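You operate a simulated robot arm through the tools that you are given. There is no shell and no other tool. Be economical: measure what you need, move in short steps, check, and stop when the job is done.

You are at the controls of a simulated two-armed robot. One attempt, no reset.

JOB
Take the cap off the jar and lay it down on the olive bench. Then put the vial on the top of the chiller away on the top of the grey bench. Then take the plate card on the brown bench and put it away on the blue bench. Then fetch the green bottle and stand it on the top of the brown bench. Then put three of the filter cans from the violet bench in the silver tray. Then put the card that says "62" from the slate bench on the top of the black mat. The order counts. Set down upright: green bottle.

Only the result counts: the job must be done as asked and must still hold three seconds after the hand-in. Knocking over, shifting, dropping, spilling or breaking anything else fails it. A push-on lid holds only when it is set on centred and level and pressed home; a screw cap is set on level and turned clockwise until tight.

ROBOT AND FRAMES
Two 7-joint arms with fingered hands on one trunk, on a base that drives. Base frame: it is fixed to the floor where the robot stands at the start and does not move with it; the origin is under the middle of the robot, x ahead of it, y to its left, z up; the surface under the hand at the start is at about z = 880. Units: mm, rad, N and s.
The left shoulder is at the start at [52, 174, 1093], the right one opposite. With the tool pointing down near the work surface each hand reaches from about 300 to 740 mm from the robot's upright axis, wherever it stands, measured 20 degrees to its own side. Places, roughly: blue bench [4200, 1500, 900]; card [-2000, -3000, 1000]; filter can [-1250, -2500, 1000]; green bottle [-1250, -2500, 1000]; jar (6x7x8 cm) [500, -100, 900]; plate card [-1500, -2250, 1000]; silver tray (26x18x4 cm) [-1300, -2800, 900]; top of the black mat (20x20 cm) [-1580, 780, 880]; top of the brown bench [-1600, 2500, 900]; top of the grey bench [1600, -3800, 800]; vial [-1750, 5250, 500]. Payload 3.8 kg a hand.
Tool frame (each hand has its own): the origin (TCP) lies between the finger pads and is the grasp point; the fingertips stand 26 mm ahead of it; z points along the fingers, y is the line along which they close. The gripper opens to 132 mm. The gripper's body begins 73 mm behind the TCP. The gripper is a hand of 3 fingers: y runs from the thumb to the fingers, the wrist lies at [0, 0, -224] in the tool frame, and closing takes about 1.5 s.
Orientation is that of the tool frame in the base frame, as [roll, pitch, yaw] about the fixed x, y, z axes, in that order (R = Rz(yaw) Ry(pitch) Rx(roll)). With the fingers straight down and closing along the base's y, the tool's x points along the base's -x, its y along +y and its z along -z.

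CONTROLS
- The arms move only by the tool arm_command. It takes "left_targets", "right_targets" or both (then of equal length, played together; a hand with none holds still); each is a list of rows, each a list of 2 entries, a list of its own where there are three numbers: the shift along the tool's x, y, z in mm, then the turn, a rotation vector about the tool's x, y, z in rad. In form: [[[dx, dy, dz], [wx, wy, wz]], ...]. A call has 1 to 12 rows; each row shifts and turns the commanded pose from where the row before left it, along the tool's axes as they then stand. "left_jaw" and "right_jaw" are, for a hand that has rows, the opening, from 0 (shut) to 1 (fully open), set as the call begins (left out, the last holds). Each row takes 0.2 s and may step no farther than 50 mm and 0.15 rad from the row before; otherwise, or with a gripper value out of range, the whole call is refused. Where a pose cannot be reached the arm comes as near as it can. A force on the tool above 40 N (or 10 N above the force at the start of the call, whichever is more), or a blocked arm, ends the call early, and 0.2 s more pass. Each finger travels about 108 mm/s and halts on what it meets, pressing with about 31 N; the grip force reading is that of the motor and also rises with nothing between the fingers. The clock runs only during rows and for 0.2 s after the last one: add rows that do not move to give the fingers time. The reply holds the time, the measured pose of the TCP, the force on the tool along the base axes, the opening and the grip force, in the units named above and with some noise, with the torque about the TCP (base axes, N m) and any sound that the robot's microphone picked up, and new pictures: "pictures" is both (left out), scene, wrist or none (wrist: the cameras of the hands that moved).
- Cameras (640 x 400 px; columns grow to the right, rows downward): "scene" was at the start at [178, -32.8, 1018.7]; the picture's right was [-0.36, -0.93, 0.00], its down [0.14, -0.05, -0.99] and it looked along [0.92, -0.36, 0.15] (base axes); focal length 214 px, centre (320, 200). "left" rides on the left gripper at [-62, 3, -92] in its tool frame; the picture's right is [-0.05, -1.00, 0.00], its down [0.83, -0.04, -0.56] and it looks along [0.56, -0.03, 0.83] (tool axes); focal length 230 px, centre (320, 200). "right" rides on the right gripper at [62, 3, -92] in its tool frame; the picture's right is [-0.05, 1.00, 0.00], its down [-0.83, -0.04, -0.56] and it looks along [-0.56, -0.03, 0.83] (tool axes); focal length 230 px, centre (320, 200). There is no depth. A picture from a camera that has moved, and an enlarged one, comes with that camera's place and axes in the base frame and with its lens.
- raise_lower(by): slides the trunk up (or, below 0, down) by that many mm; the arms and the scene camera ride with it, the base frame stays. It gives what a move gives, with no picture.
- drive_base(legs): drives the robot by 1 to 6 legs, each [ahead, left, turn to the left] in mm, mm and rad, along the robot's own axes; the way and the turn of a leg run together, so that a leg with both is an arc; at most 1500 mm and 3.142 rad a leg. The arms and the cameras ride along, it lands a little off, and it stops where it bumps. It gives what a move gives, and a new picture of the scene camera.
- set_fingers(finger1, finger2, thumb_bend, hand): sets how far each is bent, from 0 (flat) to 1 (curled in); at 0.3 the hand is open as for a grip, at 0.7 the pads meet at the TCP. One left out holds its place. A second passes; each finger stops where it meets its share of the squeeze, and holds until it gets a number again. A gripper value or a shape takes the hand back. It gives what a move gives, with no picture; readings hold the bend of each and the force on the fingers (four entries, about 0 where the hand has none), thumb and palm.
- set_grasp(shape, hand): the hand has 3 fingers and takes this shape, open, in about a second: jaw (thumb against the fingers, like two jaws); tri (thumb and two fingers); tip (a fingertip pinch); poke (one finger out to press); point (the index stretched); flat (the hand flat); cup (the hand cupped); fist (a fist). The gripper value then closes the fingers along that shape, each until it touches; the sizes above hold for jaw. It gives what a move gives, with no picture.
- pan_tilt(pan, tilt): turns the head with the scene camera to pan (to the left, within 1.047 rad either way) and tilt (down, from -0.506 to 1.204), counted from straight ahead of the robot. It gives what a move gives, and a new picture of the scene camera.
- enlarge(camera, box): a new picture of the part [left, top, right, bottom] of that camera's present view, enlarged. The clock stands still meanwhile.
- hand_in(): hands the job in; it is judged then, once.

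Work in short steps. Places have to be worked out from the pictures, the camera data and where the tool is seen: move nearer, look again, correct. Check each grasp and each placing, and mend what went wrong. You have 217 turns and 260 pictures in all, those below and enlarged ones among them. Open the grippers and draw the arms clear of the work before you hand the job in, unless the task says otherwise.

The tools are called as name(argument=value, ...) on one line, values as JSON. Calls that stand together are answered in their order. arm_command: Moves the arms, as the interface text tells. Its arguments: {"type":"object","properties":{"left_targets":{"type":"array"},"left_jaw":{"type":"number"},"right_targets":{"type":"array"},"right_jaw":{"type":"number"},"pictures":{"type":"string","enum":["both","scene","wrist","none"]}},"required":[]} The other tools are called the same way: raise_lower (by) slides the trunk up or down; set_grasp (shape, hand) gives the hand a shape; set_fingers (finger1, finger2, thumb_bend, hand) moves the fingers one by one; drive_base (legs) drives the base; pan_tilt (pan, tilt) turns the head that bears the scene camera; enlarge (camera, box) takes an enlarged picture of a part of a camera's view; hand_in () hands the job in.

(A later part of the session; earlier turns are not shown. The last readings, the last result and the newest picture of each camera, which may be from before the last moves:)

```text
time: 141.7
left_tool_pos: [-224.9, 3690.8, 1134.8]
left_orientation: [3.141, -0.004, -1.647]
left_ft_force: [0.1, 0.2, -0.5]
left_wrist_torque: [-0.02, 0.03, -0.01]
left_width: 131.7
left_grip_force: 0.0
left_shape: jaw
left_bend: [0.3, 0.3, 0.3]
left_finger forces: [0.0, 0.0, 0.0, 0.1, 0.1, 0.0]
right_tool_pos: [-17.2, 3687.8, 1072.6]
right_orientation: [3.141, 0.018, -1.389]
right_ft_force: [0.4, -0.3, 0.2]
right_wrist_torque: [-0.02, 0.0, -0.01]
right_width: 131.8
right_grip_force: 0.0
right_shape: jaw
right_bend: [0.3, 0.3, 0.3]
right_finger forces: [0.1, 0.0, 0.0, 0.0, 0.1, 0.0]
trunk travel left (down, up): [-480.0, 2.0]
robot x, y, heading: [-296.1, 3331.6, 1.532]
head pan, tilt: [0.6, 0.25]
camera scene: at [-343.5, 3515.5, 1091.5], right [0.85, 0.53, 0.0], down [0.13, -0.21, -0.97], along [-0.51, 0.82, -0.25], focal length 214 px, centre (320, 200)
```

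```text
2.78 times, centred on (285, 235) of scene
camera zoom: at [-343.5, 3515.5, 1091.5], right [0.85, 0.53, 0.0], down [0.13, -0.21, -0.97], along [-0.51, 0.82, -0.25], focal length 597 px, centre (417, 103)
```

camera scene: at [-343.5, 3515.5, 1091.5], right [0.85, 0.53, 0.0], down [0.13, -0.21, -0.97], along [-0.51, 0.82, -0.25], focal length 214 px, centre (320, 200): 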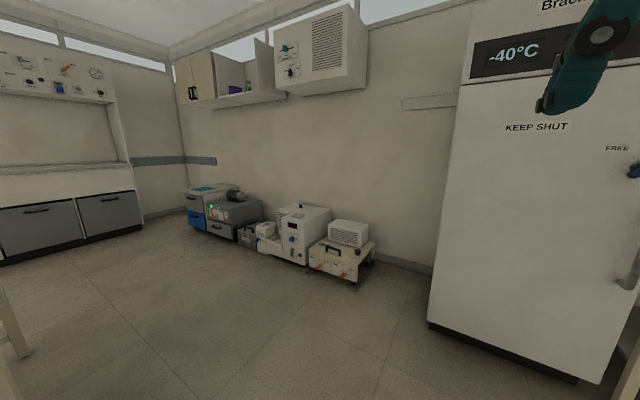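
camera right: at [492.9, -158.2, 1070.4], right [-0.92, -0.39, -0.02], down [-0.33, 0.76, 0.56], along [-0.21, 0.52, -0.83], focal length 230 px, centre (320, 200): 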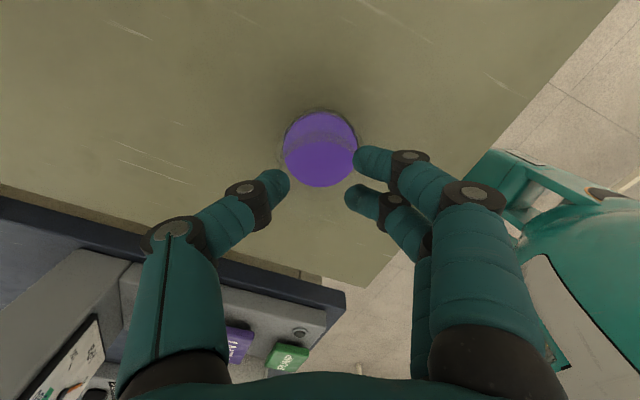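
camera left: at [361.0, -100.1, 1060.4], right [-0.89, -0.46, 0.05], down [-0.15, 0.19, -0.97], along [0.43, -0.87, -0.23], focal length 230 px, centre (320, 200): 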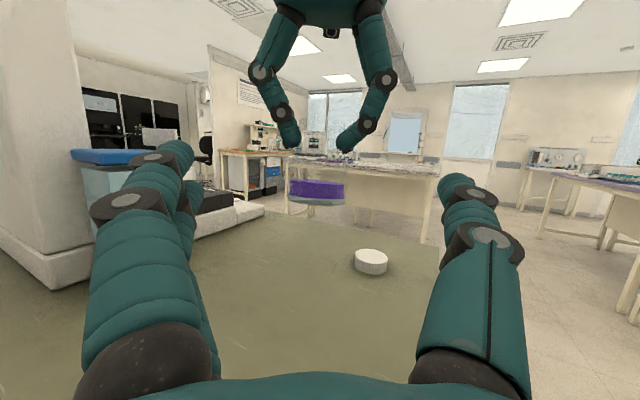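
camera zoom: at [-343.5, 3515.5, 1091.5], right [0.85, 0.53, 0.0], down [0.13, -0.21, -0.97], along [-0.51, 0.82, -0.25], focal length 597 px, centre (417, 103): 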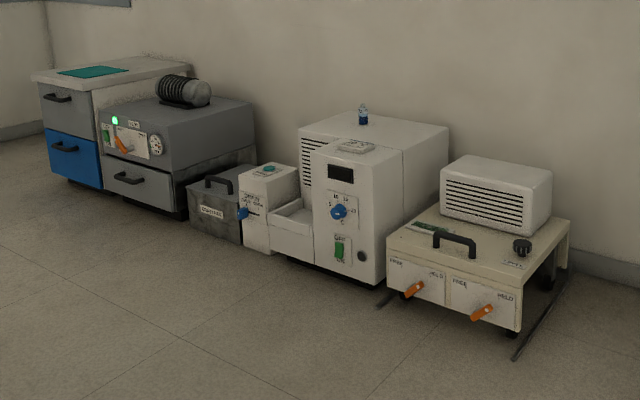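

Vial (blue) stands on the white chiller's top at about [-1720,5300,425]. I drive to about (-1520,4300) facing it.

drive_base(legs=[[450, 600, 0], [470, 660, 0.039]])

raise_lower(by=-300)

pan_tilt(pan=0.2, tilt=0.45)

```text
time: 153.3
left_tool_pos: [-1478.8, 4656.9, 1135.2]
left_orientation: [3.141, -0.002, -1.603]
left_ft_force: [-1.1, 0.2, -0.6]
left_wrist_torque: [0.01, 0.01, 0.0]
left_width: 132.0
left_grip_force: 0.1
left_shape: jaw
left_bend: [0.3, 0.3, 0.3]
left_finger forces: [0.0, 0.0, 0.1, 0.0, 0.0, 0.0]
right_tool_pos: [-1270.8, 4662.2, 1072.5]
right_orientation: [-3.141, 0.017, -1.344]
right_ft_force: [0.3, -0.1, 0.3]
right_wrist_torque: [0.01, 0.0, 0.01]
right_width: 132.1
right_grip_force: 0.1
right_shape: jaw
right_bend: [0.3, 0.3, 0.3]
right_finger forces: [0.1, 0.1, 0.0, 0.0, 0.0, 0.0]
trunk travel left (down, up): [-480.0, 2.0]
robot x, y, heading: [-1541.4, 4295.3, 1.57]
head pan, tilt: [0.6, 0.25]
camera scene: at [-1590.3, 4476.6, 1091.5], right [0.83, 0.56, 0.0], down [0.14, -0.2, -0.97], along [-0.55, 0.8, -0.25], focal length 214 px, centre (320, 200)
```

scene: 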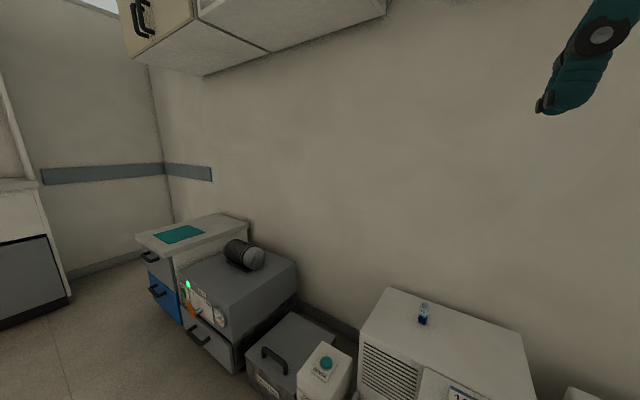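

```text
time: 156.3
left_tool_pos: [-1479.7, 4656.9, 835.6]
left_orientation: [3.141, -0.001, -1.602]
left_ft_force: [0.7, 0.3, 0.3]
left_wrist_torque: [0.01, -0.03, -0.02]
left_width: 132.0
left_grip_force: 0.0
left_shape: jaw
left_bend: [0.3, 0.3, 0.3]
left_finger forces: [0.0, 0.0, 0.0, 0.0, 0.0, 0.0]
right_tool_pos: [-1270.5, 4661.8, 773.5]
right_orientation: [-3.141, 0.017, -1.346]
right_ft_force: [0.0, 0.1, -0.7]
right_wrist_torque: [-0.03, 0.0, -0.04]
right_width: 131.7
right_grip_force: 0.0
right_shape: jaw
right_bend: [0.3, 0.3, 0.3]
right_finger forces: [0.1, 0.0, 0.0, 0.1, 0.0, 0.0]
trunk travel left (down, up): [-180.0, 302.0]
robot x, y, heading: [-1538.0, 4290.7, 1.575]
head pan, tilt: [0.6, 0.25]
```

```text
time: 157.2
left_tool_pos: [-1478.4, 4656.8, 835.1]
left_orientation: [3.141, -0.002, -1.605]
left_ft_force: [0.9, -0.1, -0.2]
left_wrist_torque: [-0.02, 0.02, 0.01]
left_width: 131.6
left_grip_force: 0.0
left_shape: jaw
left_bend: [0.3, 0.3, 0.3]
left_finger forces: [0.0, 0.1, 0.1, 0.0, 0.1, 0.0]
right_tool_pos: [-1271.1, 4661.8, 771.6]
right_orientation: [-3.14, 0.017, -1.345]
right_ft_force: [-0.5, -1.5, 0.4]
right_wrist_torque: [0.0, -0.02, -0.01]
right_width: 131.8
right_grip_force: 0.0
right_shape: jaw
right_bend: [0.3, 0.3, 0.3]
right_finger forces: [0.1, 0.0, 0.0, 0.0, 0.1, 0.1]
trunk travel left (down, up): [-180.0, 302.0]
robot x, y, heading: [-1539.7, 4295.8, 1.57]
head pan, tilt: [0.201, 0.45]
camera scene: at [-1555.9, 4465.5, 739.7], right [0.98, 0.2, 0.0], down [0.09, -0.43, -0.9], along [-0.18, 0.88, -0.43], focal length 214 px, centre (320, 200)
```

scene: 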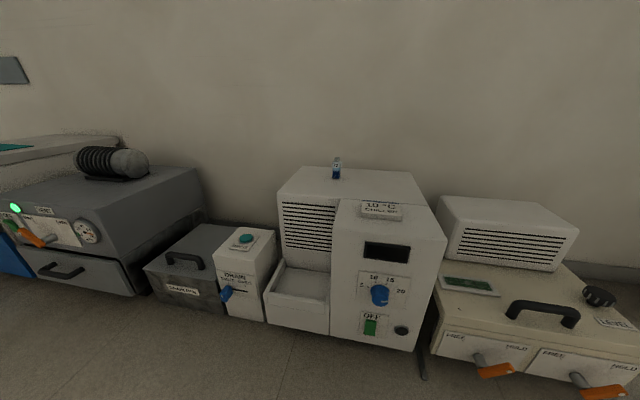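

Triangulated: vial base at about [-1648,5212,472]. Zoom for its shape.

enlarge(camera="scene", box=[296, 140, 376, 190])

```text
8.00 times, centred on (336, 165) of scene
camera zoom: at [-1555.9, 4465.5, 739.7], right [0.98, 0.2, 0.0], down [0.09, -0.43, -0.9], along [-0.18, 0.88, -0.43], focal length 1716 px, centre (192, 480)
```

zoom: 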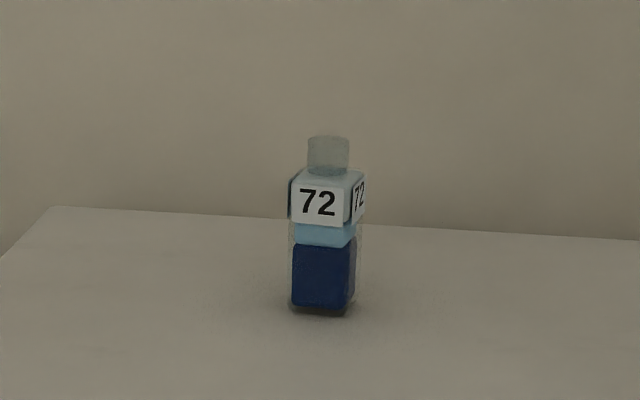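

Square vial, about 28 mm wide and 80 mm tall, label 72. I drive up so it lies in the left hand's sector and lower the trunk.

drive_base(legs=[[317, -82, 0]])

raise_lower(by=-130)

arm_command(left_targets=[[[0, 0, 0], [0, 0, 0]]], pictures="both")

```text
time: 159.3
left_tool_pos: [-1397.8, 4969.3, 833.1]
left_orientation: [-3.141, -0.003, -1.602]
left_ft_force: [-0.6, -0.3, -0.5]
left_wrist_torque: [0.0, -0.01, 0.0]
left_width: 132.1
left_grip_force: 0.1
left_shape: jaw
left_bend: [0.3, 0.3, 0.3]
left_finger forces: [0.1, 0.0, 0.1, 0.0, 0.1, 0.1]
right_tool_pos: [-1190.3, 4974.7, 773.4]
right_orientation: [3.141, 0.016, -1.344]
right_ft_force: [0.1, 0.1, -0.1]
right_wrist_torque: [0.01, -0.06, 0.01]
right_width: 132.0
right_grip_force: 0.0
right_shape: jaw
right_bend: [0.3, 0.3, 0.3]
right_finger forces: [0.0, 0.0, 0.0, 0.1, 0.0, 0.1]
trunk travel left (down, up): [-180.0, 302.0]
robot x, y, heading: [-1454.6, 4602.9, 1.571]
head pan, tilt: [0.201, 0.45]
camera scene: at [-1475.8, 4778.3, 739.6], right [0.98, 0.2, 0.0], down [0.09, -0.43, -0.9], along [-0.18, 0.88, -0.44], focal length 214 px, centre (320, 200)
```

scene: 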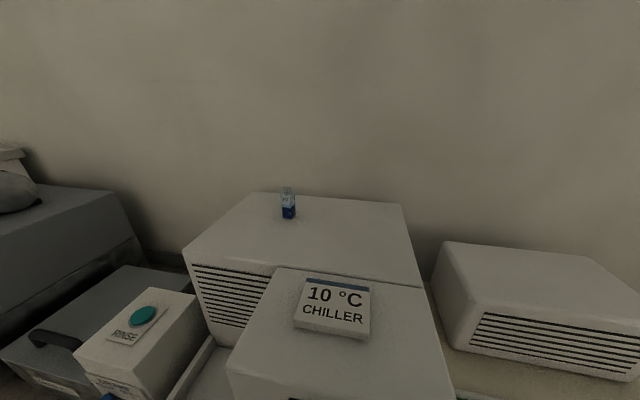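

```text
time: 160.9
left_tool_pos: [-1399.1, 4968.5, 705.3]
left_orientation: [3.139, -0.002, -1.602]
left_ft_force: [0.2, -0.6, 0.2]
left_wrist_torque: [0.04, 0.01, 0.02]
left_width: 131.8
left_grip_force: 0.1
left_shape: jaw
left_bend: [0.3, 0.3, 0.3]
left_finger forces: [0.0, 0.1, 0.1, 0.0, 0.0, 0.0]
right_tool_pos: [-1191.7, 4974.3, 644.1]
right_orientation: [-3.141, 0.017, -1.344]
right_ft_force: [0.3, -0.4, 0.3]
right_wrist_torque: [0.01, 0.0, 0.01]
right_width: 132.0
right_grip_force: 0.1
right_shape: jaw
right_bend: [0.3, 0.3, 0.3]
right_finger forces: [0.0, 0.0, 0.0, 0.1, 0.0, 0.0]
trunk travel left (down, up): [-50.0, 432.0]
robot x, y, heading: [-1458.2, 4605.2, 1.573]
head pan, tilt: [0.201, 0.45]
```

```text
time: 161.3
left_tool_pos: [-1398.7, 4968.1, 703.9]
left_orientation: [-3.141, -0.003, -1.601]
left_ft_force: [0.1, -0.2, 0.1]
left_wrist_torque: [0.05, 0.0, 0.0]
left_width: 131.9
left_grip_force: 0.1
left_shape: jaw
left_bend: [0.3, 0.3, 0.3]
left_finger forces: [0.1, 0.1, 0.0, 0.0, 0.1, 0.0]
right_tool_pos: [-1191.2, 4975.9, 643.3]
right_orientation: [-3.141, 0.016, -1.345]
right_ft_force: [-1.0, 0.1, 0.7]
right_wrist_torque: [-0.01, 0.02, 0.02]
right_width: 132.0
right_grip_force: 0.0
right_shape: jaw
right_bend: [0.3, 0.3, 0.3]
right_finger forces: [0.0, 0.0, 0.0, 0.0, 0.0, 0.0]
trunk travel left (down, up): [-50.0, 432.0]
robot x, y, heading: [-1458.1, 4603.1, 1.569]
head pan, tilt: [0.201, 0.45]
camera scene: at [-1475.9, 4789.4, 602.1], right [0.98, 0.2, 0.0], down [0.09, -0.43, -0.9], along [-0.18, 0.88, -0.44], focal length 214 px, centre (320, 200)
camera left: at [-1398.6, 5030.1, 797.1], right [1.0, 0.02, 0.0], down [0.02, -0.83, 0.56], along [0.01, -0.56, -0.83], focal length 230 px, centre (320, 200)
```

scene: 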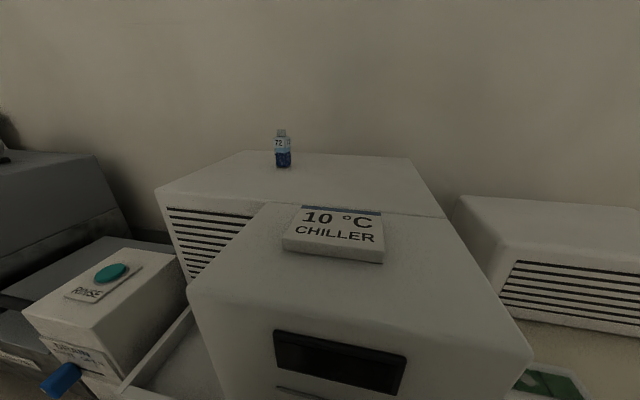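
left: 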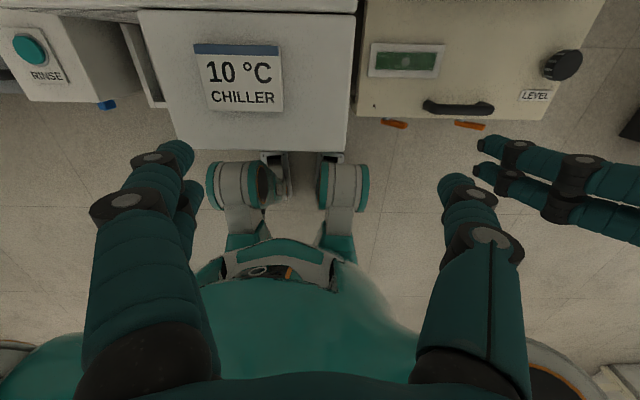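

Refined vial position about [-1640,5204], base z≈472. I move the left hand above it.

arm_command(left_targets=[[[-28.6, 31, 10.5], [0, 0, 0]], [[-28.6, 31, 10.5], [0, 0, 0]], [[-28.6, 31, 10.5], [0, 0, 0]], [[-28.6, 31, 10.5], [0, 0, 0]], [[-28.6, 31, 10.5], [0, 0, 0]], [[-28.6, 31, 10.5], [0, 0, 0]], [[-28.6, 31, 10.5], [0, 0, 0]], [[-28.6, 31, 10.5], [0, 0, 0]], [[0, 0, 0], [0, 0, 0]]], pictures="both")

```text
time: 163.3
left_tool_pos: [-1640.0, 5206.7, 620.1]
left_orientation: [-3.141, -0.004, -1.602]
left_ft_force: [-1.5, 0.6, -0.1]
left_wrist_torque: [-0.02, 0.02, -0.03]
left_width: 132.0
left_grip_force: 0.1
left_shape: jaw
left_bend: [0.3, 0.3, 0.3]
left_finger forces: [0.0, 0.0, 0.0, 0.1, 0.1, 0.0]
right_tool_pos: [-1190.4, 4975.4, 642.5]
right_orientation: [-3.141, 0.016, -1.343]
right_ft_force: [-0.2, -0.5, -0.1]
right_wrist_torque: [-0.03, 0.0, -0.02]
right_width: 132.1
right_grip_force: 0.1
right_shape: jaw
right_bend: [0.3, 0.3, 0.3]
right_finger forces: [0.0, 0.0, 0.1, 0.0, 0.1, 0.0]
trunk travel left (down, up): [-50.0, 432.0]
robot x, y, heading: [-1455.9, 4604.4, 1.57]
head pan, tilt: [0.201, 0.45]
camera scene: at [-1475.9, 4789.4, 602.1], right [0.98, 0.2, 0.0], down [0.09, -0.43, -0.9], along [-0.18, 0.88, -0.44], focal length 214 px, centre (320, 200)
camera left: at [-1640.0, 5267.7, 712.3], right [1.0, 0.02, 0.0], down [0.02, -0.83, 0.56], along [0.01, -0.56, -0.83], focal length 230 px, centre (320, 200)
```

scene: 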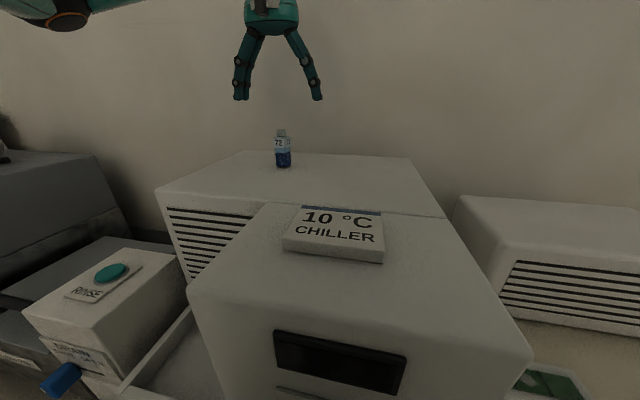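
left: 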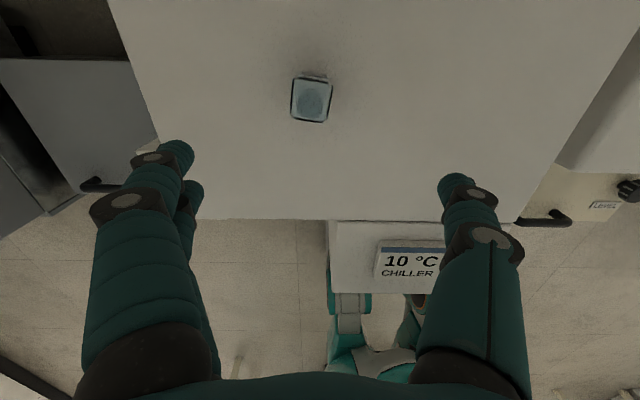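

Wrist view puts the vial at [-1648,5233], base z≈458. Shift and descend partway, then check.

arm_command(left_targets=[[[-26, 8, 0], [0, 0, 0]], [[0, 0, 30], [0, 0, 0]], [[0, 0, 30], [0, 0, 0]], [[0, 0, 0], [0, 0, 0]]], pictures="wrist")

```text
time: 164.3
left_tool_pos: [-1645.4, 5231.9, 558.2]
left_orientation: [3.141, -0.003, -1.601]
left_ft_force: [0.1, -0.2, 0.0]
left_wrist_torque: [-0.01, -0.01, 0.0]
left_width: 132.0
left_grip_force: 0.2
left_shape: jaw
left_bend: [0.3, 0.3, 0.3]
left_finger forces: [0.1, 0.0, 0.0, 0.1, 0.0, 0.0]
right_tool_pos: [-1190.7, 4973.7, 644.1]
right_orientation: [-3.14, 0.018, -1.344]
right_ft_force: [1.7, 0.9, 0.1]
right_wrist_torque: [0.0, 0.02, 0.02]
right_width: 131.8
right_grip_force: 0.0
right_shape: jaw
right_bend: [0.3, 0.3, 0.3]
right_finger forces: [0.1, 0.1, 0.0, 0.1, 0.1, 0.1]
trunk travel left (down, up): [-50.0, 432.0]
robot x, y, heading: [-1456.0, 4607.1, 1.569]
head pan, tilt: [0.201, 0.45]
camera left: at [-1645.7, 5293.0, 651.4], right [1.0, 0.02, 0.0], down [0.02, -0.83, 0.56], along [0.01, -0.56, -0.83], focal length 230 px, centre (320, 200)
```

left: 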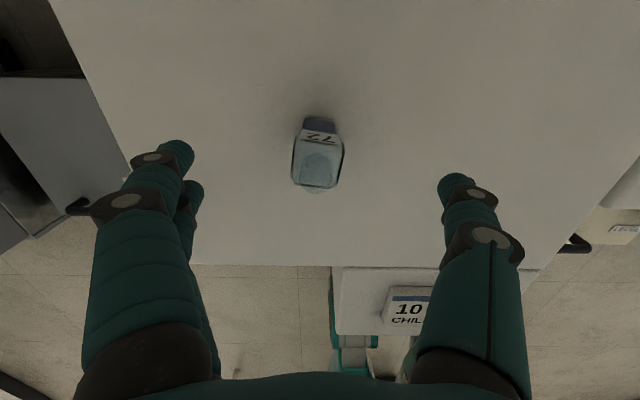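

Aligned. Descend to z≈500 and close.

arm_command(left_targets=[[[0, 0, 29], [0, 0, 0]], [[0, 0, 29], [0, 0, 0]], [[0, 0, 0], [0, 0, 0]]], pictures="none")

arm_command(left_targets=[[[0, 0, 0], [0, 0, 0]], [[0, 0, 0], [0, 0, 0]], [[0, 0, 0], [0, 0, 0]], [[0, 0, 0], [0, 0, 0]], [[0, 0, 0], [0, 0, 0]], [[0, 0, 0], [0, 0, 0]], [[0, 0, 0], [0, 0, 0]]], left_jaw=0.05, pictures="wrist")

```text
time: 165.1
left_tool_pos: [-1646.6, 5230.1, 500.6]
left_orientation: [-3.14, -0.002, -1.603]
left_ft_force: [-0.2, 0.5, 1.2]
left_wrist_torque: [-0.02, -0.01, 0.02]
left_width: 132.0
left_grip_force: 0.0
left_shape: jaw
left_bend: [0.3, 0.3, 0.3]
left_finger forces: [0.0, 0.0, 0.0, 0.0, 0.0, 0.0]
right_tool_pos: [-1191.1, 4975.9, 643.2]
right_orientation: [3.14, 0.018, -1.344]
right_ft_force: [0.3, -0.6, 0.1]
right_wrist_torque: [-0.02, 0.0, -0.01]
right_width: 132.0
right_grip_force: 0.0
right_shape: jaw
right_bend: [0.3, 0.3, 0.3]
right_finger forces: [0.0, 0.0, 0.1, 0.0, 0.0, 0.0]
trunk travel left (down, up): [-50.0, 432.0]
robot x, y, heading: [-1453.9, 4606.5, 1.572]
head pan, tilt: [0.201, 0.45]
```

```text
time: 166.7
left_tool_pos: [-1646.9, 5230.2, 502.0]
left_orientation: [3.141, -0.005, -1.603]
left_ft_force: [0.1, -0.5, 0.0]
left_wrist_torque: [0.0, -0.01, -0.01]
left_width: 23.9
left_grip_force: 31.1
left_shape: jaw
left_bend: [0.73, 0.73, 0.7]
left_finger forces: [13.9, 14.2, 0.0, 0.1, 28.0, 0.0]
right_tool_pos: [-1190.6, 4974.8, 643.2]
right_orientation: [3.141, 0.017, -1.345]
right_ft_force: [-0.8, 0.0, -0.3]
right_wrist_torque: [-0.02, -0.01, 0.01]
right_width: 131.9
right_grip_force: 0.1
right_shape: jaw
right_bend: [0.3, 0.3, 0.3]
right_finger forces: [0.0, 0.1, 0.0, 0.0, 0.0, 0.0]
trunk travel left (down, up): [-50.0, 432.0]
robot x, y, heading: [-1460.0, 4606.0, 1.571]
head pan, tilt: [0.201, 0.45]
camera left: at [-1646.4, 5291.2, 593.3], right [1.0, 0.02, 0.0], down [0.02, -0.83, 0.56], along [0.01, -0.56, -0.83], focal length 230 px, centre (320, 200)
```

left: 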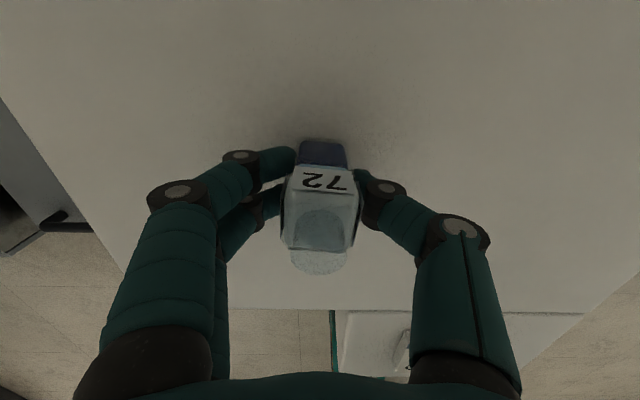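

Good grip on the vial. Lift 120 mm, retract toward the body, then back off and raise the trunk.

arm_command(left_targets=[[[0, 0, -40], [0, 0, 0]], [[0, 0, -40], [0, 0, 0]], [[0, 0, -40], [0, 0, 0]], [[0, 0, -40], [0, 0, 0]], [[45, 0, 0], [0, 0, 0]], [[45, 0, 0], [0, 0, 0]], [[45, 0, 0], [0, 0, 0]], [[45, 0, 0], [0, 0, 0]], [[0, 0, 0], [0, 0, 0]]], pictures="wrist")

drive_base(legs=[[-500, 0, 0]])

raise_lower(by=350)

```text
time: 168.7
left_tool_pos: [-1654.9, 5053.0, 662.3]
left_orientation: [-3.14, -0.004, -1.602]
left_ft_force: [-0.1, -0.4, 0.4]
left_wrist_torque: [0.01, -0.02, 0.01]
left_width: 24.4
left_grip_force: 31.2
left_shape: jaw
left_bend: [0.73, 0.73, 0.7]
left_finger forces: [13.7, 14.1, 0.0, 0.0, 27.8, 0.0]
right_tool_pos: [-1191.6, 4974.6, 643.6]
right_orientation: [-3.141, 0.018, -1.344]
right_ft_force: [-0.6, 0.2, -0.3]
right_wrist_torque: [0.0, -0.02, 0.0]
right_width: 131.8
right_grip_force: 0.1
right_shape: jaw
right_bend: [0.3, 0.3, 0.3]
right_finger forces: [0.1, 0.1, 0.0, 0.1, 0.1, 0.0]
trunk travel left (down, up): [-50.0, 432.0]
robot x, y, heading: [-1459.3, 4609.0, 1.575]
head pan, tilt: [0.201, 0.45]
camera left: at [-1654.1, 5113.7, 754.7], right [1.0, 0.02, 0.0], down [0.02, -0.83, 0.56], along [0.01, -0.56, -0.83], focal length 230 px, centre (320, 200)
```

left: 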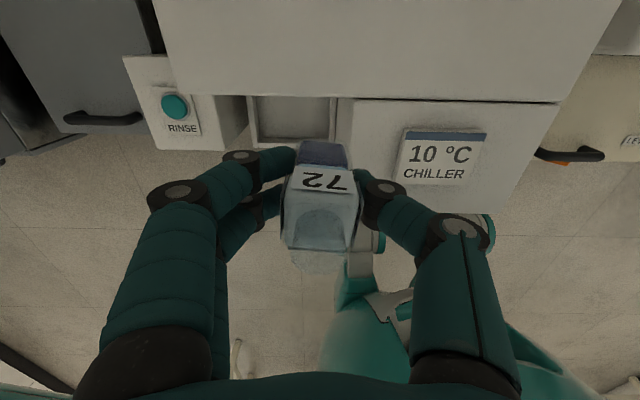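

```text
time: 171.7
left_tool_pos: [-1652.9, 4554.1, 662.4]
left_orientation: [-3.141, -0.005, -1.606]
left_ft_force: [-0.1, 0.5, 0.2]
left_wrist_torque: [0.01, 0.0, 0.0]
left_width: 24.2
left_grip_force: 31.2
left_shape: jaw
left_bend: [0.73, 0.73, 0.7]
left_finger forces: [13.8, 14.1, 0.0, 0.1, 27.8, 0.0]
right_tool_pos: [-1190.0, 4474.0, 643.6]
right_orientation: [3.141, 0.018, -1.348]
right_ft_force: [0.7, -0.8, 0.8]
right_wrist_torque: [0.03, -0.06, 0.03]
right_width: 131.9
right_grip_force: 0.0
right_shape: jaw
right_bend: [0.3, 0.3, 0.3]
right_finger forces: [0.1, 0.1, 0.0, 0.0, 0.0, 0.0]
trunk travel left (down, up): [-50.0, 432.0]
robot x, y, heading: [-1458.6, 4110.4, 1.575]
head pan, tilt: [0.201, 0.45]
camera scene: at [-1475.7, 4290.0, 602.1], right [0.98, 0.2, 0.0], down [0.09, -0.43, -0.9], along [-0.18, 0.88, -0.44], focal length 214 px, centre (320, 200)
```

scene: 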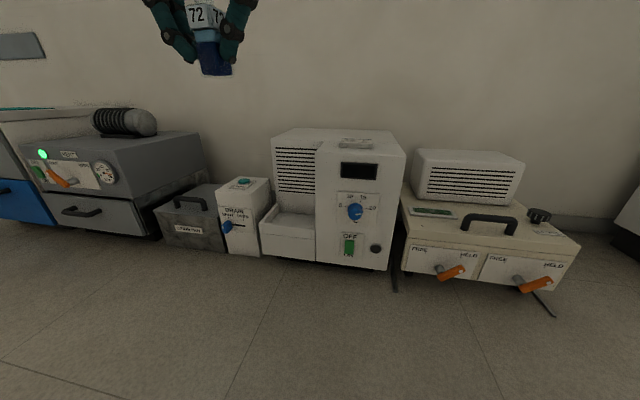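

```text
time: 175.1
left_tool_pos: [-1652.6, 4554.2, 1012.6]
left_orientation: [-3.142, -0.005, -1.605]
left_ft_force: [0.0, -0.2, -1.0]
left_wrist_torque: [0.02, 0.0, -0.04]
left_width: 24.4
left_grip_force: 31.5
left_shape: jaw
left_bend: [0.73, 0.73, 0.7]
left_finger forces: [13.6, 14.1, 0.0, 0.1, 27.8, 0.0]
right_tool_pos: [-1189.9, 4474.8, 993.3]
right_orientation: [3.14, 0.016, -1.348]
right_ft_force: [-0.1, 0.4, 0.2]
right_wrist_torque: [0.03, 0.01, 0.04]
right_width: 131.9
right_grip_force: 0.1
right_shape: jaw
right_bend: [0.3, 0.3, 0.3]
right_finger forces: [0.1, 0.0, 0.1, 0.0, 0.1, 0.0]
trunk travel left (down, up): [-400.0, 82.0]
robot x, y, heading: [-1459.0, 4107.2, 1.572]
head pan, tilt: [0.201, 0.45]
```

Vial secured. Drive back into the corridor, turn about, and drive down it toward the -y side of the room.

drive_base(legs=[[-200, -1110, 0], [0, 0, -3.14], [1400, 0, 0], [1400, 0, 0], [1300, 0, 0]])

pan_tilt(pan=0.5, tilt=0.15)

pan_tilt(pan=-0.5, tilt=0.15)

```text
time: 211.8
left_tool_pos: [-225.7, -665.3, 1012.1]
left_orientation: [3.141, -0.002, 1.502]
left_ft_force: [-0.4, -1.1, -0.3]
left_wrist_torque: [0.04, -0.01, 0.0]
left_width: 24.0
left_grip_force: 31.0
left_shape: jaw
left_bend: [0.73, 0.73, 0.7]
left_finger forces: [13.8, 14.1, 0.1, 0.0, 27.6, 0.0]
right_tool_pos: [-685.5, -569.9, 993.7]
right_orientation: [3.141, 0.017, 1.762]
right_ft_force: [0.1, 0.4, 0.1]
right_wrist_torque: [-0.02, 0.02, -0.02]
right_width: 132.2
right_grip_force: 0.1
right_shape: jaw
right_bend: [0.3, 0.3, 0.3]
right_finger forces: [0.0, 0.1, 0.0, 0.0, 0.1, 0.0]
trunk travel left (down, up): [-400.0, 82.0]
robot x, y, heading: [-405.2, -210.8, -1.606]
head pan, tilt: [0.201, 0.45]
camera scene: at [-395.7, -402.0, 963.9], right [-0.99, -0.17, 0.0], down [-0.07, 0.43, -0.9], along [0.15, -0.89, -0.44], focal length 214 px, centre (320, 200)
```

scene: 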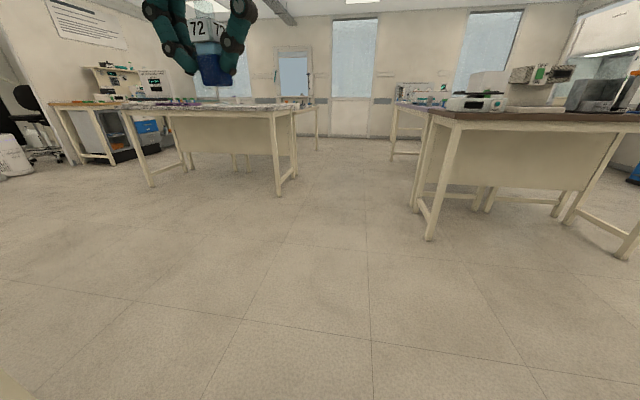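

```text
time: 212.6
left_tool_pos: [-224.7, -664.5, 1013.0]
left_orientation: [-3.142, -0.004, 1.504]
left_ft_force: [-0.2, 0.1, -1.3]
left_wrist_torque: [0.03, 0.02, -0.01]
left_width: 23.9
left_grip_force: 31.2
left_shape: jaw
left_bend: [0.73, 0.73, 0.7]
left_finger forces: [13.8, 14.2, 0.0, 0.0, 27.6, 0.0]
right_tool_pos: [-687.2, -570.2, 992.3]
right_orientation: [-3.141, 0.017, 1.763]
right_ft_force: [-0.2, 0.8, 0.8]
right_wrist_torque: [0.0, 0.02, 0.02]
right_width: 131.8
right_grip_force: 0.0
right_shape: jaw
right_bend: [0.3, 0.3, 0.3]
right_finger forces: [0.0, 0.0, 0.0, 0.0, 0.0, 0.0]
trunk travel left (down, up): [-400.0, 82.0]
robot x, y, heading: [-407.7, -211.1, -1.608]
head pan, tilt: [0.499, 0.15]
camera scene: at [-369.4, -394.2, 991.7], right [-0.89, -0.45, 0.0], down [-0.07, 0.13, -0.99], along [0.44, -0.88, -0.15], focal length 214 px, centre (320, 200)
```

scene: 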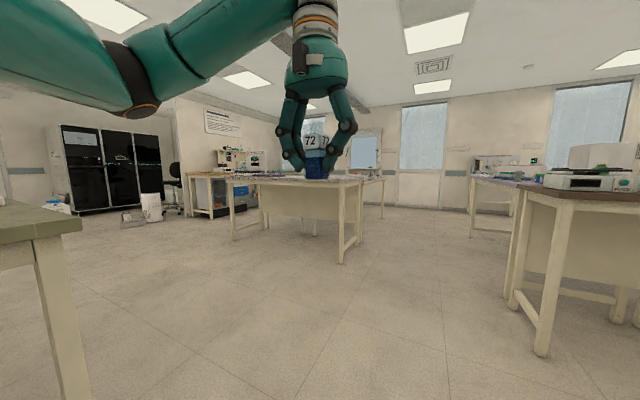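

```text
time: 213.8
left_tool_pos: [-225.3, -664.3, 1012.0]
left_orientation: [3.141, -0.003, 1.504]
left_ft_force: [-0.3, -0.1, -0.5]
left_wrist_torque: [0.02, 0.01, 0.0]
left_width: 24.0
left_grip_force: 30.7
left_shape: jaw
left_bend: [0.73, 0.73, 0.7]
left_finger forces: [13.8, 14.0, 0.0, 0.1, 27.7, 0.1]
right_tool_pos: [-686.4, -569.7, 992.8]
right_orientation: [-3.142, 0.016, 1.762]
right_ft_force: [0.3, 0.0, -0.7]
right_wrist_torque: [0.01, -0.02, 0.01]
right_width: 131.7
right_grip_force: 0.0
right_shape: jaw
right_bend: [0.3, 0.3, 0.3]
right_finger forces: [0.0, 0.1, 0.0, 0.1, 0.1, 0.0]
trunk travel left (down, up): [-400.0, 82.0]
robot x, y, heading: [-408.5, -208.8, -1.61]
head pan, tilt: [-0.499, 0.15]
camera scene: at [-458.0, -391.2, 991.8], right [-0.86, 0.51, 0.0], down [0.08, 0.13, -0.99], along [-0.5, -0.85, -0.15], focal length 214 px, centre (320, 200)
```

scene: 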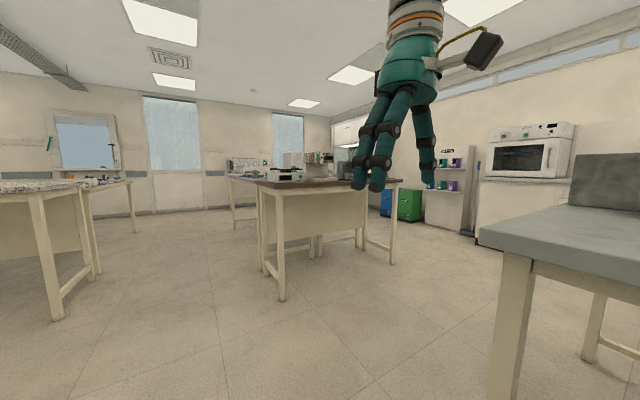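

I see an island to the right and a speckled bench ahead-left. Zoom toward the grey bench direction.

pan_tilt(pan=0.35, tilt=0.1)

enlarge(camera="scene", box=[120, 130, 440, 280])

```text
time: 215.0
left_tool_pos: [-225.5, -664.8, 1014.2]
left_orientation: [-3.142, -0.006, 1.503]
left_ft_force: [0.4, -0.6, -0.7]
left_wrist_torque: [-0.04, -0.04, -0.01]
left_width: 24.0
left_grip_force: 31.1
left_shape: jaw
left_bend: [0.73, 0.73, 0.7]
left_finger forces: [13.7, 14.1, 0.0, 0.0, 27.6, 0.0]
right_tool_pos: [-686.7, -569.6, 992.6]
right_orientation: [3.142, 0.019, 1.762]
right_ft_force: [-0.7, -0.4, 1.1]
right_wrist_torque: [-0.02, -0.01, 0.0]
right_width: 132.0
right_grip_force: 0.1
right_shape: jaw
right_bend: [0.3, 0.3, 0.3]
right_finger forces: [0.0, 0.1, 0.1, 0.1, 0.1, 0.1]
trunk travel left (down, up): [-400.0, 82.0]
robot x, y, heading: [-407.3, -207.1, -1.608]
head pan, tilt: [0.351, 0.099]
camera scene: at [-382.3, -398.8, 996.5], right [-0.95, -0.31, 0.0], down [-0.03, 0.09, -0.99], along [0.31, -0.95, -0.1], focal length 214 px, centre (320, 200)
```

scene: 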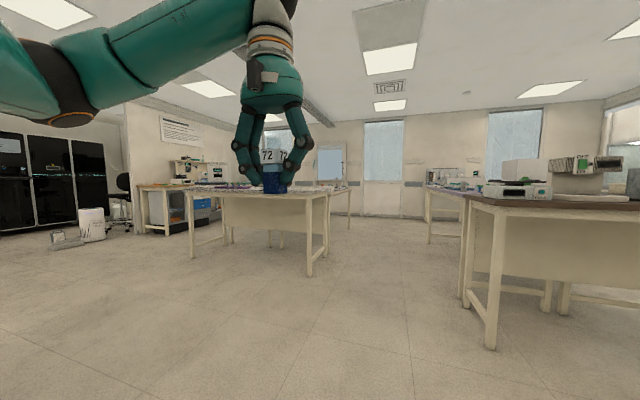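

```text
2.00 times, centred on (280, 205) of scene
camera zoom: at [-382.3, -398.8, 996.5], right [-0.95, -0.31, 0.0], down [-0.03, 0.09, -0.99], along [0.31, -0.95, -0.1], focal length 429 px, centre (400, 190)
```

zoom: 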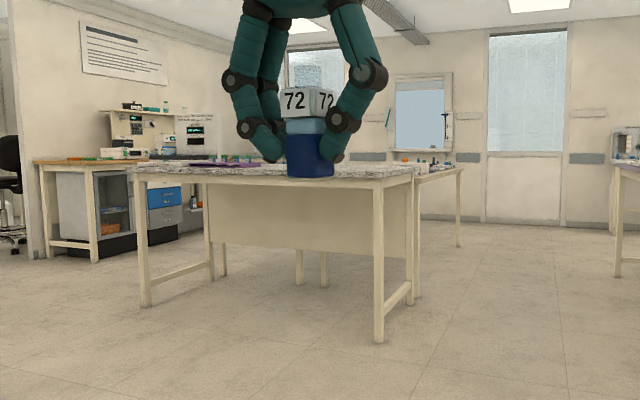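

Drive on down the corridor between the speckled bench and the island, to y≈-3000, and look left.

drive_base(legs=[[1400, 110, 0.037], [1250, 0, 0]])

pan_tilt(pan=1.0, tilt=0.2)

```text
time: 228.1
left_tool_pos: [-142.4, -3348.9, 1012.0]
left_orientation: [3.141, -0.005, 1.523]
left_ft_force: [-0.4, -0.4, -0.9]
left_wrist_torque: [0.02, 0.0, 0.0]
left_width: 23.8
left_grip_force: 30.8
left_shape: jaw
left_bend: [0.73, 0.73, 0.7]
left_finger forces: [13.9, 14.1, 0.0, 0.0, 27.6, 0.0]
right_tool_pos: [-604.4, -3263.2, 993.1]
right_orientation: [3.14, 0.017, 1.783]
right_ft_force: [0.2, 0.9, 0.1]
right_wrist_torque: [0.02, -0.01, -0.03]
right_width: 131.9
right_grip_force: 0.1
right_shape: jaw
right_bend: [0.3, 0.3, 0.3]
right_finger forces: [0.0, 0.0, 0.1, 0.0, 0.0, 0.1]
trunk travel left (down, up): [-400.0, 82.0]
robot x, y, heading: [-331.9, -2896.8, -1.59]
head pan, tilt: [0.351, 0.099]
camera scene: at [-304.2, -3085.5, 996.5], right [-0.94, -0.33, 0.0], down [-0.03, 0.09, -0.99], along [0.33, -0.94, -0.1], focal length 214 px, centre (320, 200)
```

scene: 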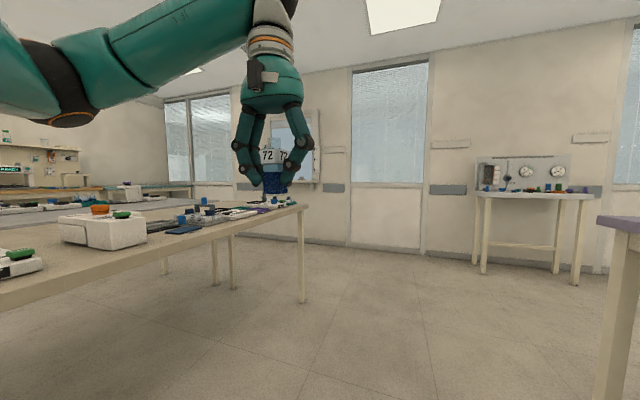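

```text
time: 229.1
left_tool_pos: [-142.2, -3346.6, 1013.5]
left_orientation: [-3.142, -0.004, 1.524]
left_ft_force: [0.1, -0.2, 0.1]
left_wrist_torque: [-0.04, 0.05, 0.02]
left_width: 24.0
left_grip_force: 31.1
left_shape: jaw
left_bend: [0.73, 0.73, 0.7]
left_finger forces: [13.8, 14.1, 0.1, 0.1, 27.6, 0.0]
right_tool_pos: [-605.3, -3261.5, 993.5]
right_orientation: [-3.141, 0.017, 1.781]
right_ft_force: [0.5, -0.3, -0.3]
right_wrist_torque: [0.03, -0.01, 0.01]
right_width: 132.0
right_grip_force: 0.0
right_shape: jaw
right_bend: [0.3, 0.3, 0.3]
right_finger forces: [0.0, 0.0, 0.0, 0.1, 0.0, 0.1]
trunk travel left (down, up): [-400.0, 82.0]
robot x, y, heading: [-334.0, -2894.1, -1.588]
head pan, tilt: [1.0, 0.201]
camera scene: at [-256.9, -3050.2, 987.1], right [-0.55, -0.83, 0.0], down [-0.17, 0.11, -0.98], along [0.82, -0.54, -0.2], focal length 214 px, centre (320, 200)
```

scene: 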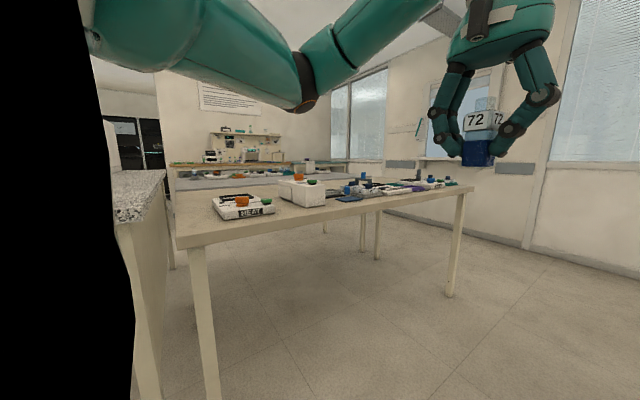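

The grey bench seems to be behind the beige one. Zoom.

enlarge(camera="scene", box=[160, 120, 480, 270])

```text
2.00 times, centred on (320, 195) of scene
camera zoom: at [-256.9, -3050.2, 987.1], right [-0.55, -0.83, 0.0], down [-0.17, 0.11, -0.98], along [0.82, -0.54, -0.2], focal length 429 px, centre (320, 210)
```

zoom: 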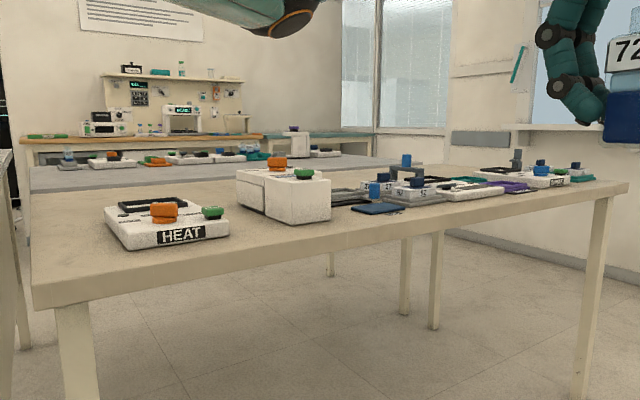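

The grey bench spans about x 1250–1930, y -4590 to -3000, reachable from its -y end. Drive around: down to y≈-5240, then along +x, then face +y.

drive_base(legs=[[1200, 0, 0.018], [1150, 0, 0], [0, 0, 1.57], [1000, 0, 0], [950, 0, 0], [0, 0, 1.57]])

pan_tilt(pan=0.0, tilt=0.3)

```text
time: 257.8
left_tool_pos: [1452.7, -4770.9, 1013.5]
left_orientation: [3.14, -0.005, -1.558]
left_ft_force: [0.2, 0.2, -0.9]
left_wrist_torque: [0.04, -0.01, 0.02]
left_width: 23.6
left_grip_force: 30.6
left_shape: jaw
left_bend: [0.73, 0.73, 0.7]
left_finger forces: [13.7, 13.7, 0.0, 0.0, 27.3, 0.0]
right_tool_pos: [1918.9, -4826.9, 993.0]
right_orientation: [3.14, 0.017, -1.299]
right_ft_force: [-0.8, -0.1, -0.6]
right_wrist_torque: [-0.01, 0.0, 0.03]
right_width: 131.6
right_grip_force: 0.1
right_shape: jaw
right_bend: [0.3, 0.3, 0.3]
right_finger forces: [0.1, 0.1, 0.0, 0.0, 0.0, 0.0]
trunk travel left (down, up): [-400.0, 82.0]
robot x, y, heading: [1670.8, -5203.1, 1.624]
head pan, tilt: [1.0, 0.201]
camera scene: at [1584.1, -5064.8, 987.1], right [0.5, 0.87, 0.0], down [0.17, -0.1, -0.98], along [-0.85, 0.49, -0.2], focal length 214 px, centre (320, 200)
```

scene: 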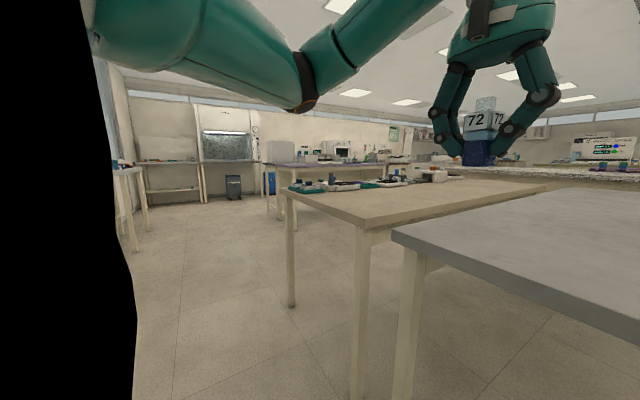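

```text
time: 259.1
left_tool_pos: [1452.9, -4770.2, 1013.1]
left_orientation: [3.141, -0.005, -1.553]
left_ft_force: [-0.3, -0.8, -0.4]
left_wrist_torque: [-0.02, 0.0, -0.01]
left_width: 23.5
left_grip_force: 31.3
left_shape: jaw
left_bend: [0.73, 0.73, 0.7]
left_finger forces: [13.8, 13.7, 0.1, 0.1, 27.2, 0.0]
right_tool_pos: [1916.9, -4826.0, 992.9]
right_orientation: [3.141, 0.016, -1.3]
right_ft_force: [-0.8, -0.3, 0.4]
right_wrist_torque: [0.02, -0.01, -0.02]
right_width: 132.0
right_grip_force: 0.1
right_shape: jaw
right_bend: [0.3, 0.3, 0.3]
right_finger forces: [0.0, 0.0, 0.0, 0.0, 0.1, 0.0]
trunk travel left (down, up): [-400.0, 82.0]
robot x, y, heading: [1669.6, -5203.1, 1.621]
head pan, tilt: [0.0, 0.3]
camera scene: at [1660.3, -5018.1, 977.8], right [1.0, 0.05, 0.0], down [0.01, -0.3, -0.96], along [-0.05, 0.95, -0.3], focal length 214 px, centre (320, 200)
```

scene: 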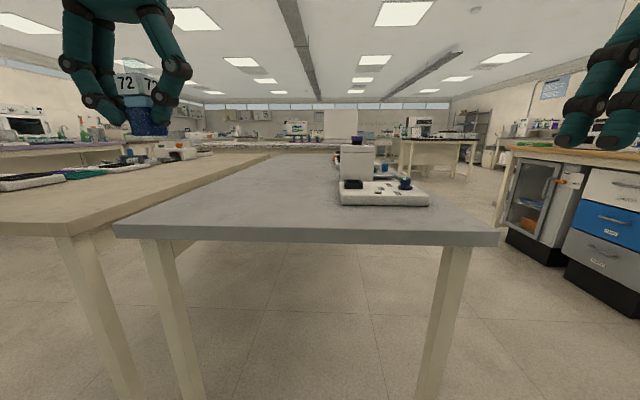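

Grey bench is clear at its near-left corner. Drive ahead 190 mm and lower the trunk 100 mm.

drive_base(legs=[[190, 0, -0.05]])

raise_lower(by=-90)

arm_command(left_targets=[[[-40, 0, 0], [0, 0, 0]], [[-40, 0, 0], [0, 0, 0]], [[-20, 0, 0], [0, 0, 0]], [[0, 0, 0], [0, 0, 0]]], pictures="both")

```text
time: 260.6
left_tool_pos: [1471.1, -4569.5, 1013.6]
left_orientation: [3.14, -0.004, -1.608]
left_ft_force: [-0.6, -0.2, -1.1]
left_wrist_torque: [-0.02, -0.02, -0.01]
left_width: 23.6
left_grip_force: 30.9
left_shape: jaw
left_bend: [0.73, 0.73, 0.7]
left_finger forces: [13.8, 13.7, 0.1, 0.0, 27.2, 0.0]
right_tool_pos: [1935.5, -4650.0, 993.9]
right_orientation: [-3.141, 0.016, -1.351]
right_ft_force: [-0.2, 0.0, -0.1]
right_wrist_torque: [-0.01, 0.02, 0.01]
right_width: 132.0
right_grip_force: 0.0
right_shape: jaw
right_bend: [0.3, 0.3, 0.3]
right_finger forces: [0.1, 0.0, 0.1, 0.1, 0.0, 0.1]
trunk travel left (down, up): [-400.0, 82.0]
robot x, y, heading: [1666.7, -5018.9, 1.565]
head pan, tilt: [0.0, 0.3]
camera scene: at [1666.8, -4827.5, 977.7], right [1.0, -0.01, 0.0], down [0.0, -0.3, -0.96], along [0.01, 0.96, -0.3], focal length 214 px, centre (320, 200)
```

scene: 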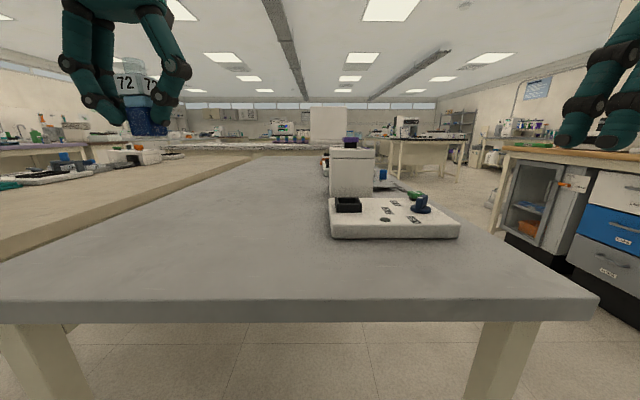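

```text
time: 261.9
left_tool_pos: [1471.5, -4569.9, 923.9]
left_orientation: [-3.141, -0.003, -1.608]
left_ft_force: [0.3, 0.3, -0.2]
left_wrist_torque: [-0.01, 0.02, 0.03]
left_width: 23.6
left_grip_force: 31.1
left_shape: jaw
left_bend: [0.73, 0.73, 0.7]
left_finger forces: [13.7, 13.7, 0.0, 0.0, 27.3, 0.0]
right_tool_pos: [1933.7, -4651.7, 903.4]
right_orientation: [-3.14, 0.018, -1.35]
right_ft_force: [0.1, 0.3, 0.3]
right_wrist_torque: [0.0, 0.03, 0.0]
right_width: 131.9
right_grip_force: 0.0
right_shape: jaw
right_bend: [0.3, 0.3, 0.3]
right_finger forces: [0.1, 0.0, 0.0, 0.0, 0.0, 0.0]
trunk travel left (down, up): [-310.0, 172.0]
robot x, y, heading: [1663.3, -5016.5, 1.559]
head pan, tilt: [0.0, 0.3]
```

```text
time: 262.9
left_tool_pos: [1477.3, -4468.5, 922.1]
left_orientation: [3.141, -0.003, -1.611]
left_ft_force: [-0.8, -0.6, -0.3]
left_wrist_torque: [0.0, -0.02, 0.02]
left_width: 23.4
left_grip_force: 30.8
left_shape: jaw
left_bend: [0.73, 0.73, 0.7]
left_finger forces: [13.9, 13.8, 0.0, 0.1, 27.3, 0.0]
right_tool_pos: [1936.0, -4650.9, 904.2]
right_orientation: [-3.141, 0.015, -1.351]
right_ft_force: [-0.3, -0.2, 0.2]
right_wrist_torque: [0.01, -0.03, 0.02]
right_width: 132.0
right_grip_force: 0.0
right_shape: jaw
right_bend: [0.3, 0.3, 0.3]
right_finger forces: [0.1, 0.1, 0.0, 0.0, 0.1, 0.0]
trunk travel left (down, up): [-310.0, 172.0]
robot x, y, heading: [1666.5, -5020.5, 1.562]
head pan, tilt: [0.0, 0.3]
camera scene: at [1666.7, -4839.6, 881.1], right [1.0, -0.01, 0.0], down [0.0, -0.3, -0.96], along [0.01, 0.96, -0.3], focal length 214 px, centre (320, 200)
camera left: at [1477.3, -4407.7, 1013.8], right [1.0, 0.01, 0.0], down [0.01, -0.83, 0.56], along [0.01, -0.56, -0.83], focal length 230 px, centre (320, 200)
```

scene: 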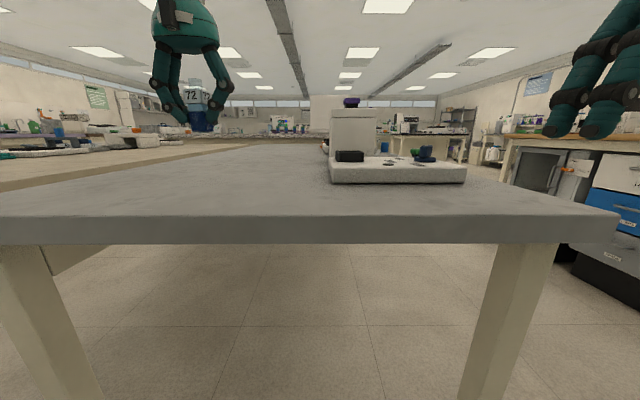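
left: 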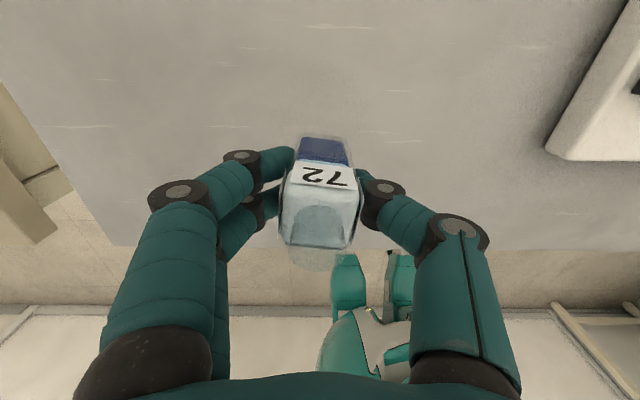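

Bench top is at z≈799. Lower 70 mm, then creep to contact.

arm_command(left_targets=[[[0, 0, 35], [0, 0, 0]], [[0, 0, 30], [0, 0, 0]], [[0, 0, 4], [0, 0, 0]], [[0, 0, 3], [0, 0, 0]], [[0, 0, 2], [0, 0, 0]], [[0, 0, 2], [0, 0, 0]], [[0, 0, 2], [0, 0, 0]], [[0, 0, 2], [0, 0, 0]], [[0, 0, 0], [0, 0, 0]]], pictures="wrist")

```text
time: 264.9
left_tool_pos: [1475.9, -4469.2, 842.3]
left_orientation: [3.141, -0.003, -1.609]
left_ft_force: [-0.1, -1.0, -0.5]
left_wrist_torque: [0.01, -0.01, 0.0]
left_width: 23.6
left_grip_force: 31.1
left_shape: jaw
left_bend: [0.73, 0.73, 0.7]
left_finger forces: [14.1, 13.9, 0.0, 0.1, 27.2, 0.0]
right_tool_pos: [1935.1, -4650.0, 902.1]
right_orientation: [-3.141, 0.016, -1.351]
right_ft_force: [-0.5, -0.1, -0.7]
right_wrist_torque: [0.02, -0.01, 0.0]
right_width: 131.9
right_grip_force: 0.0
right_shape: jaw
right_bend: [0.3, 0.3, 0.3]
right_finger forces: [0.0, 0.0, 0.1, 0.0, 0.0, 0.1]
trunk travel left (down, up): [-310.0, 172.0]
robot x, y, heading: [1667.9, -5018.8, 1.565]
head pan, tilt: [0.0, 0.3]
camera left: at [1476.6, -4408.3, 934.4], right [1.0, 0.01, 0.0], down [0.01, -0.83, 0.56], along [0.01, -0.56, -0.83], focal length 230 px, centre (320, 200)
```

left: 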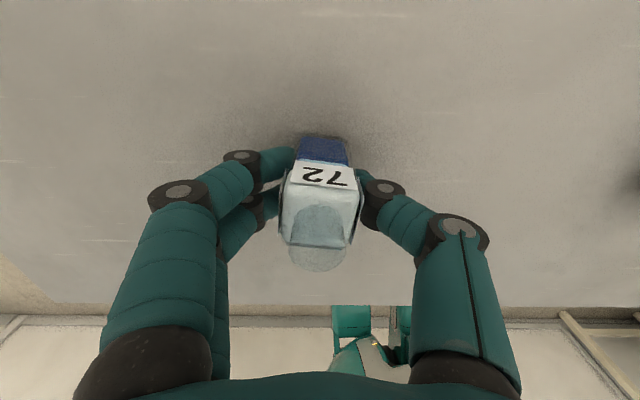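

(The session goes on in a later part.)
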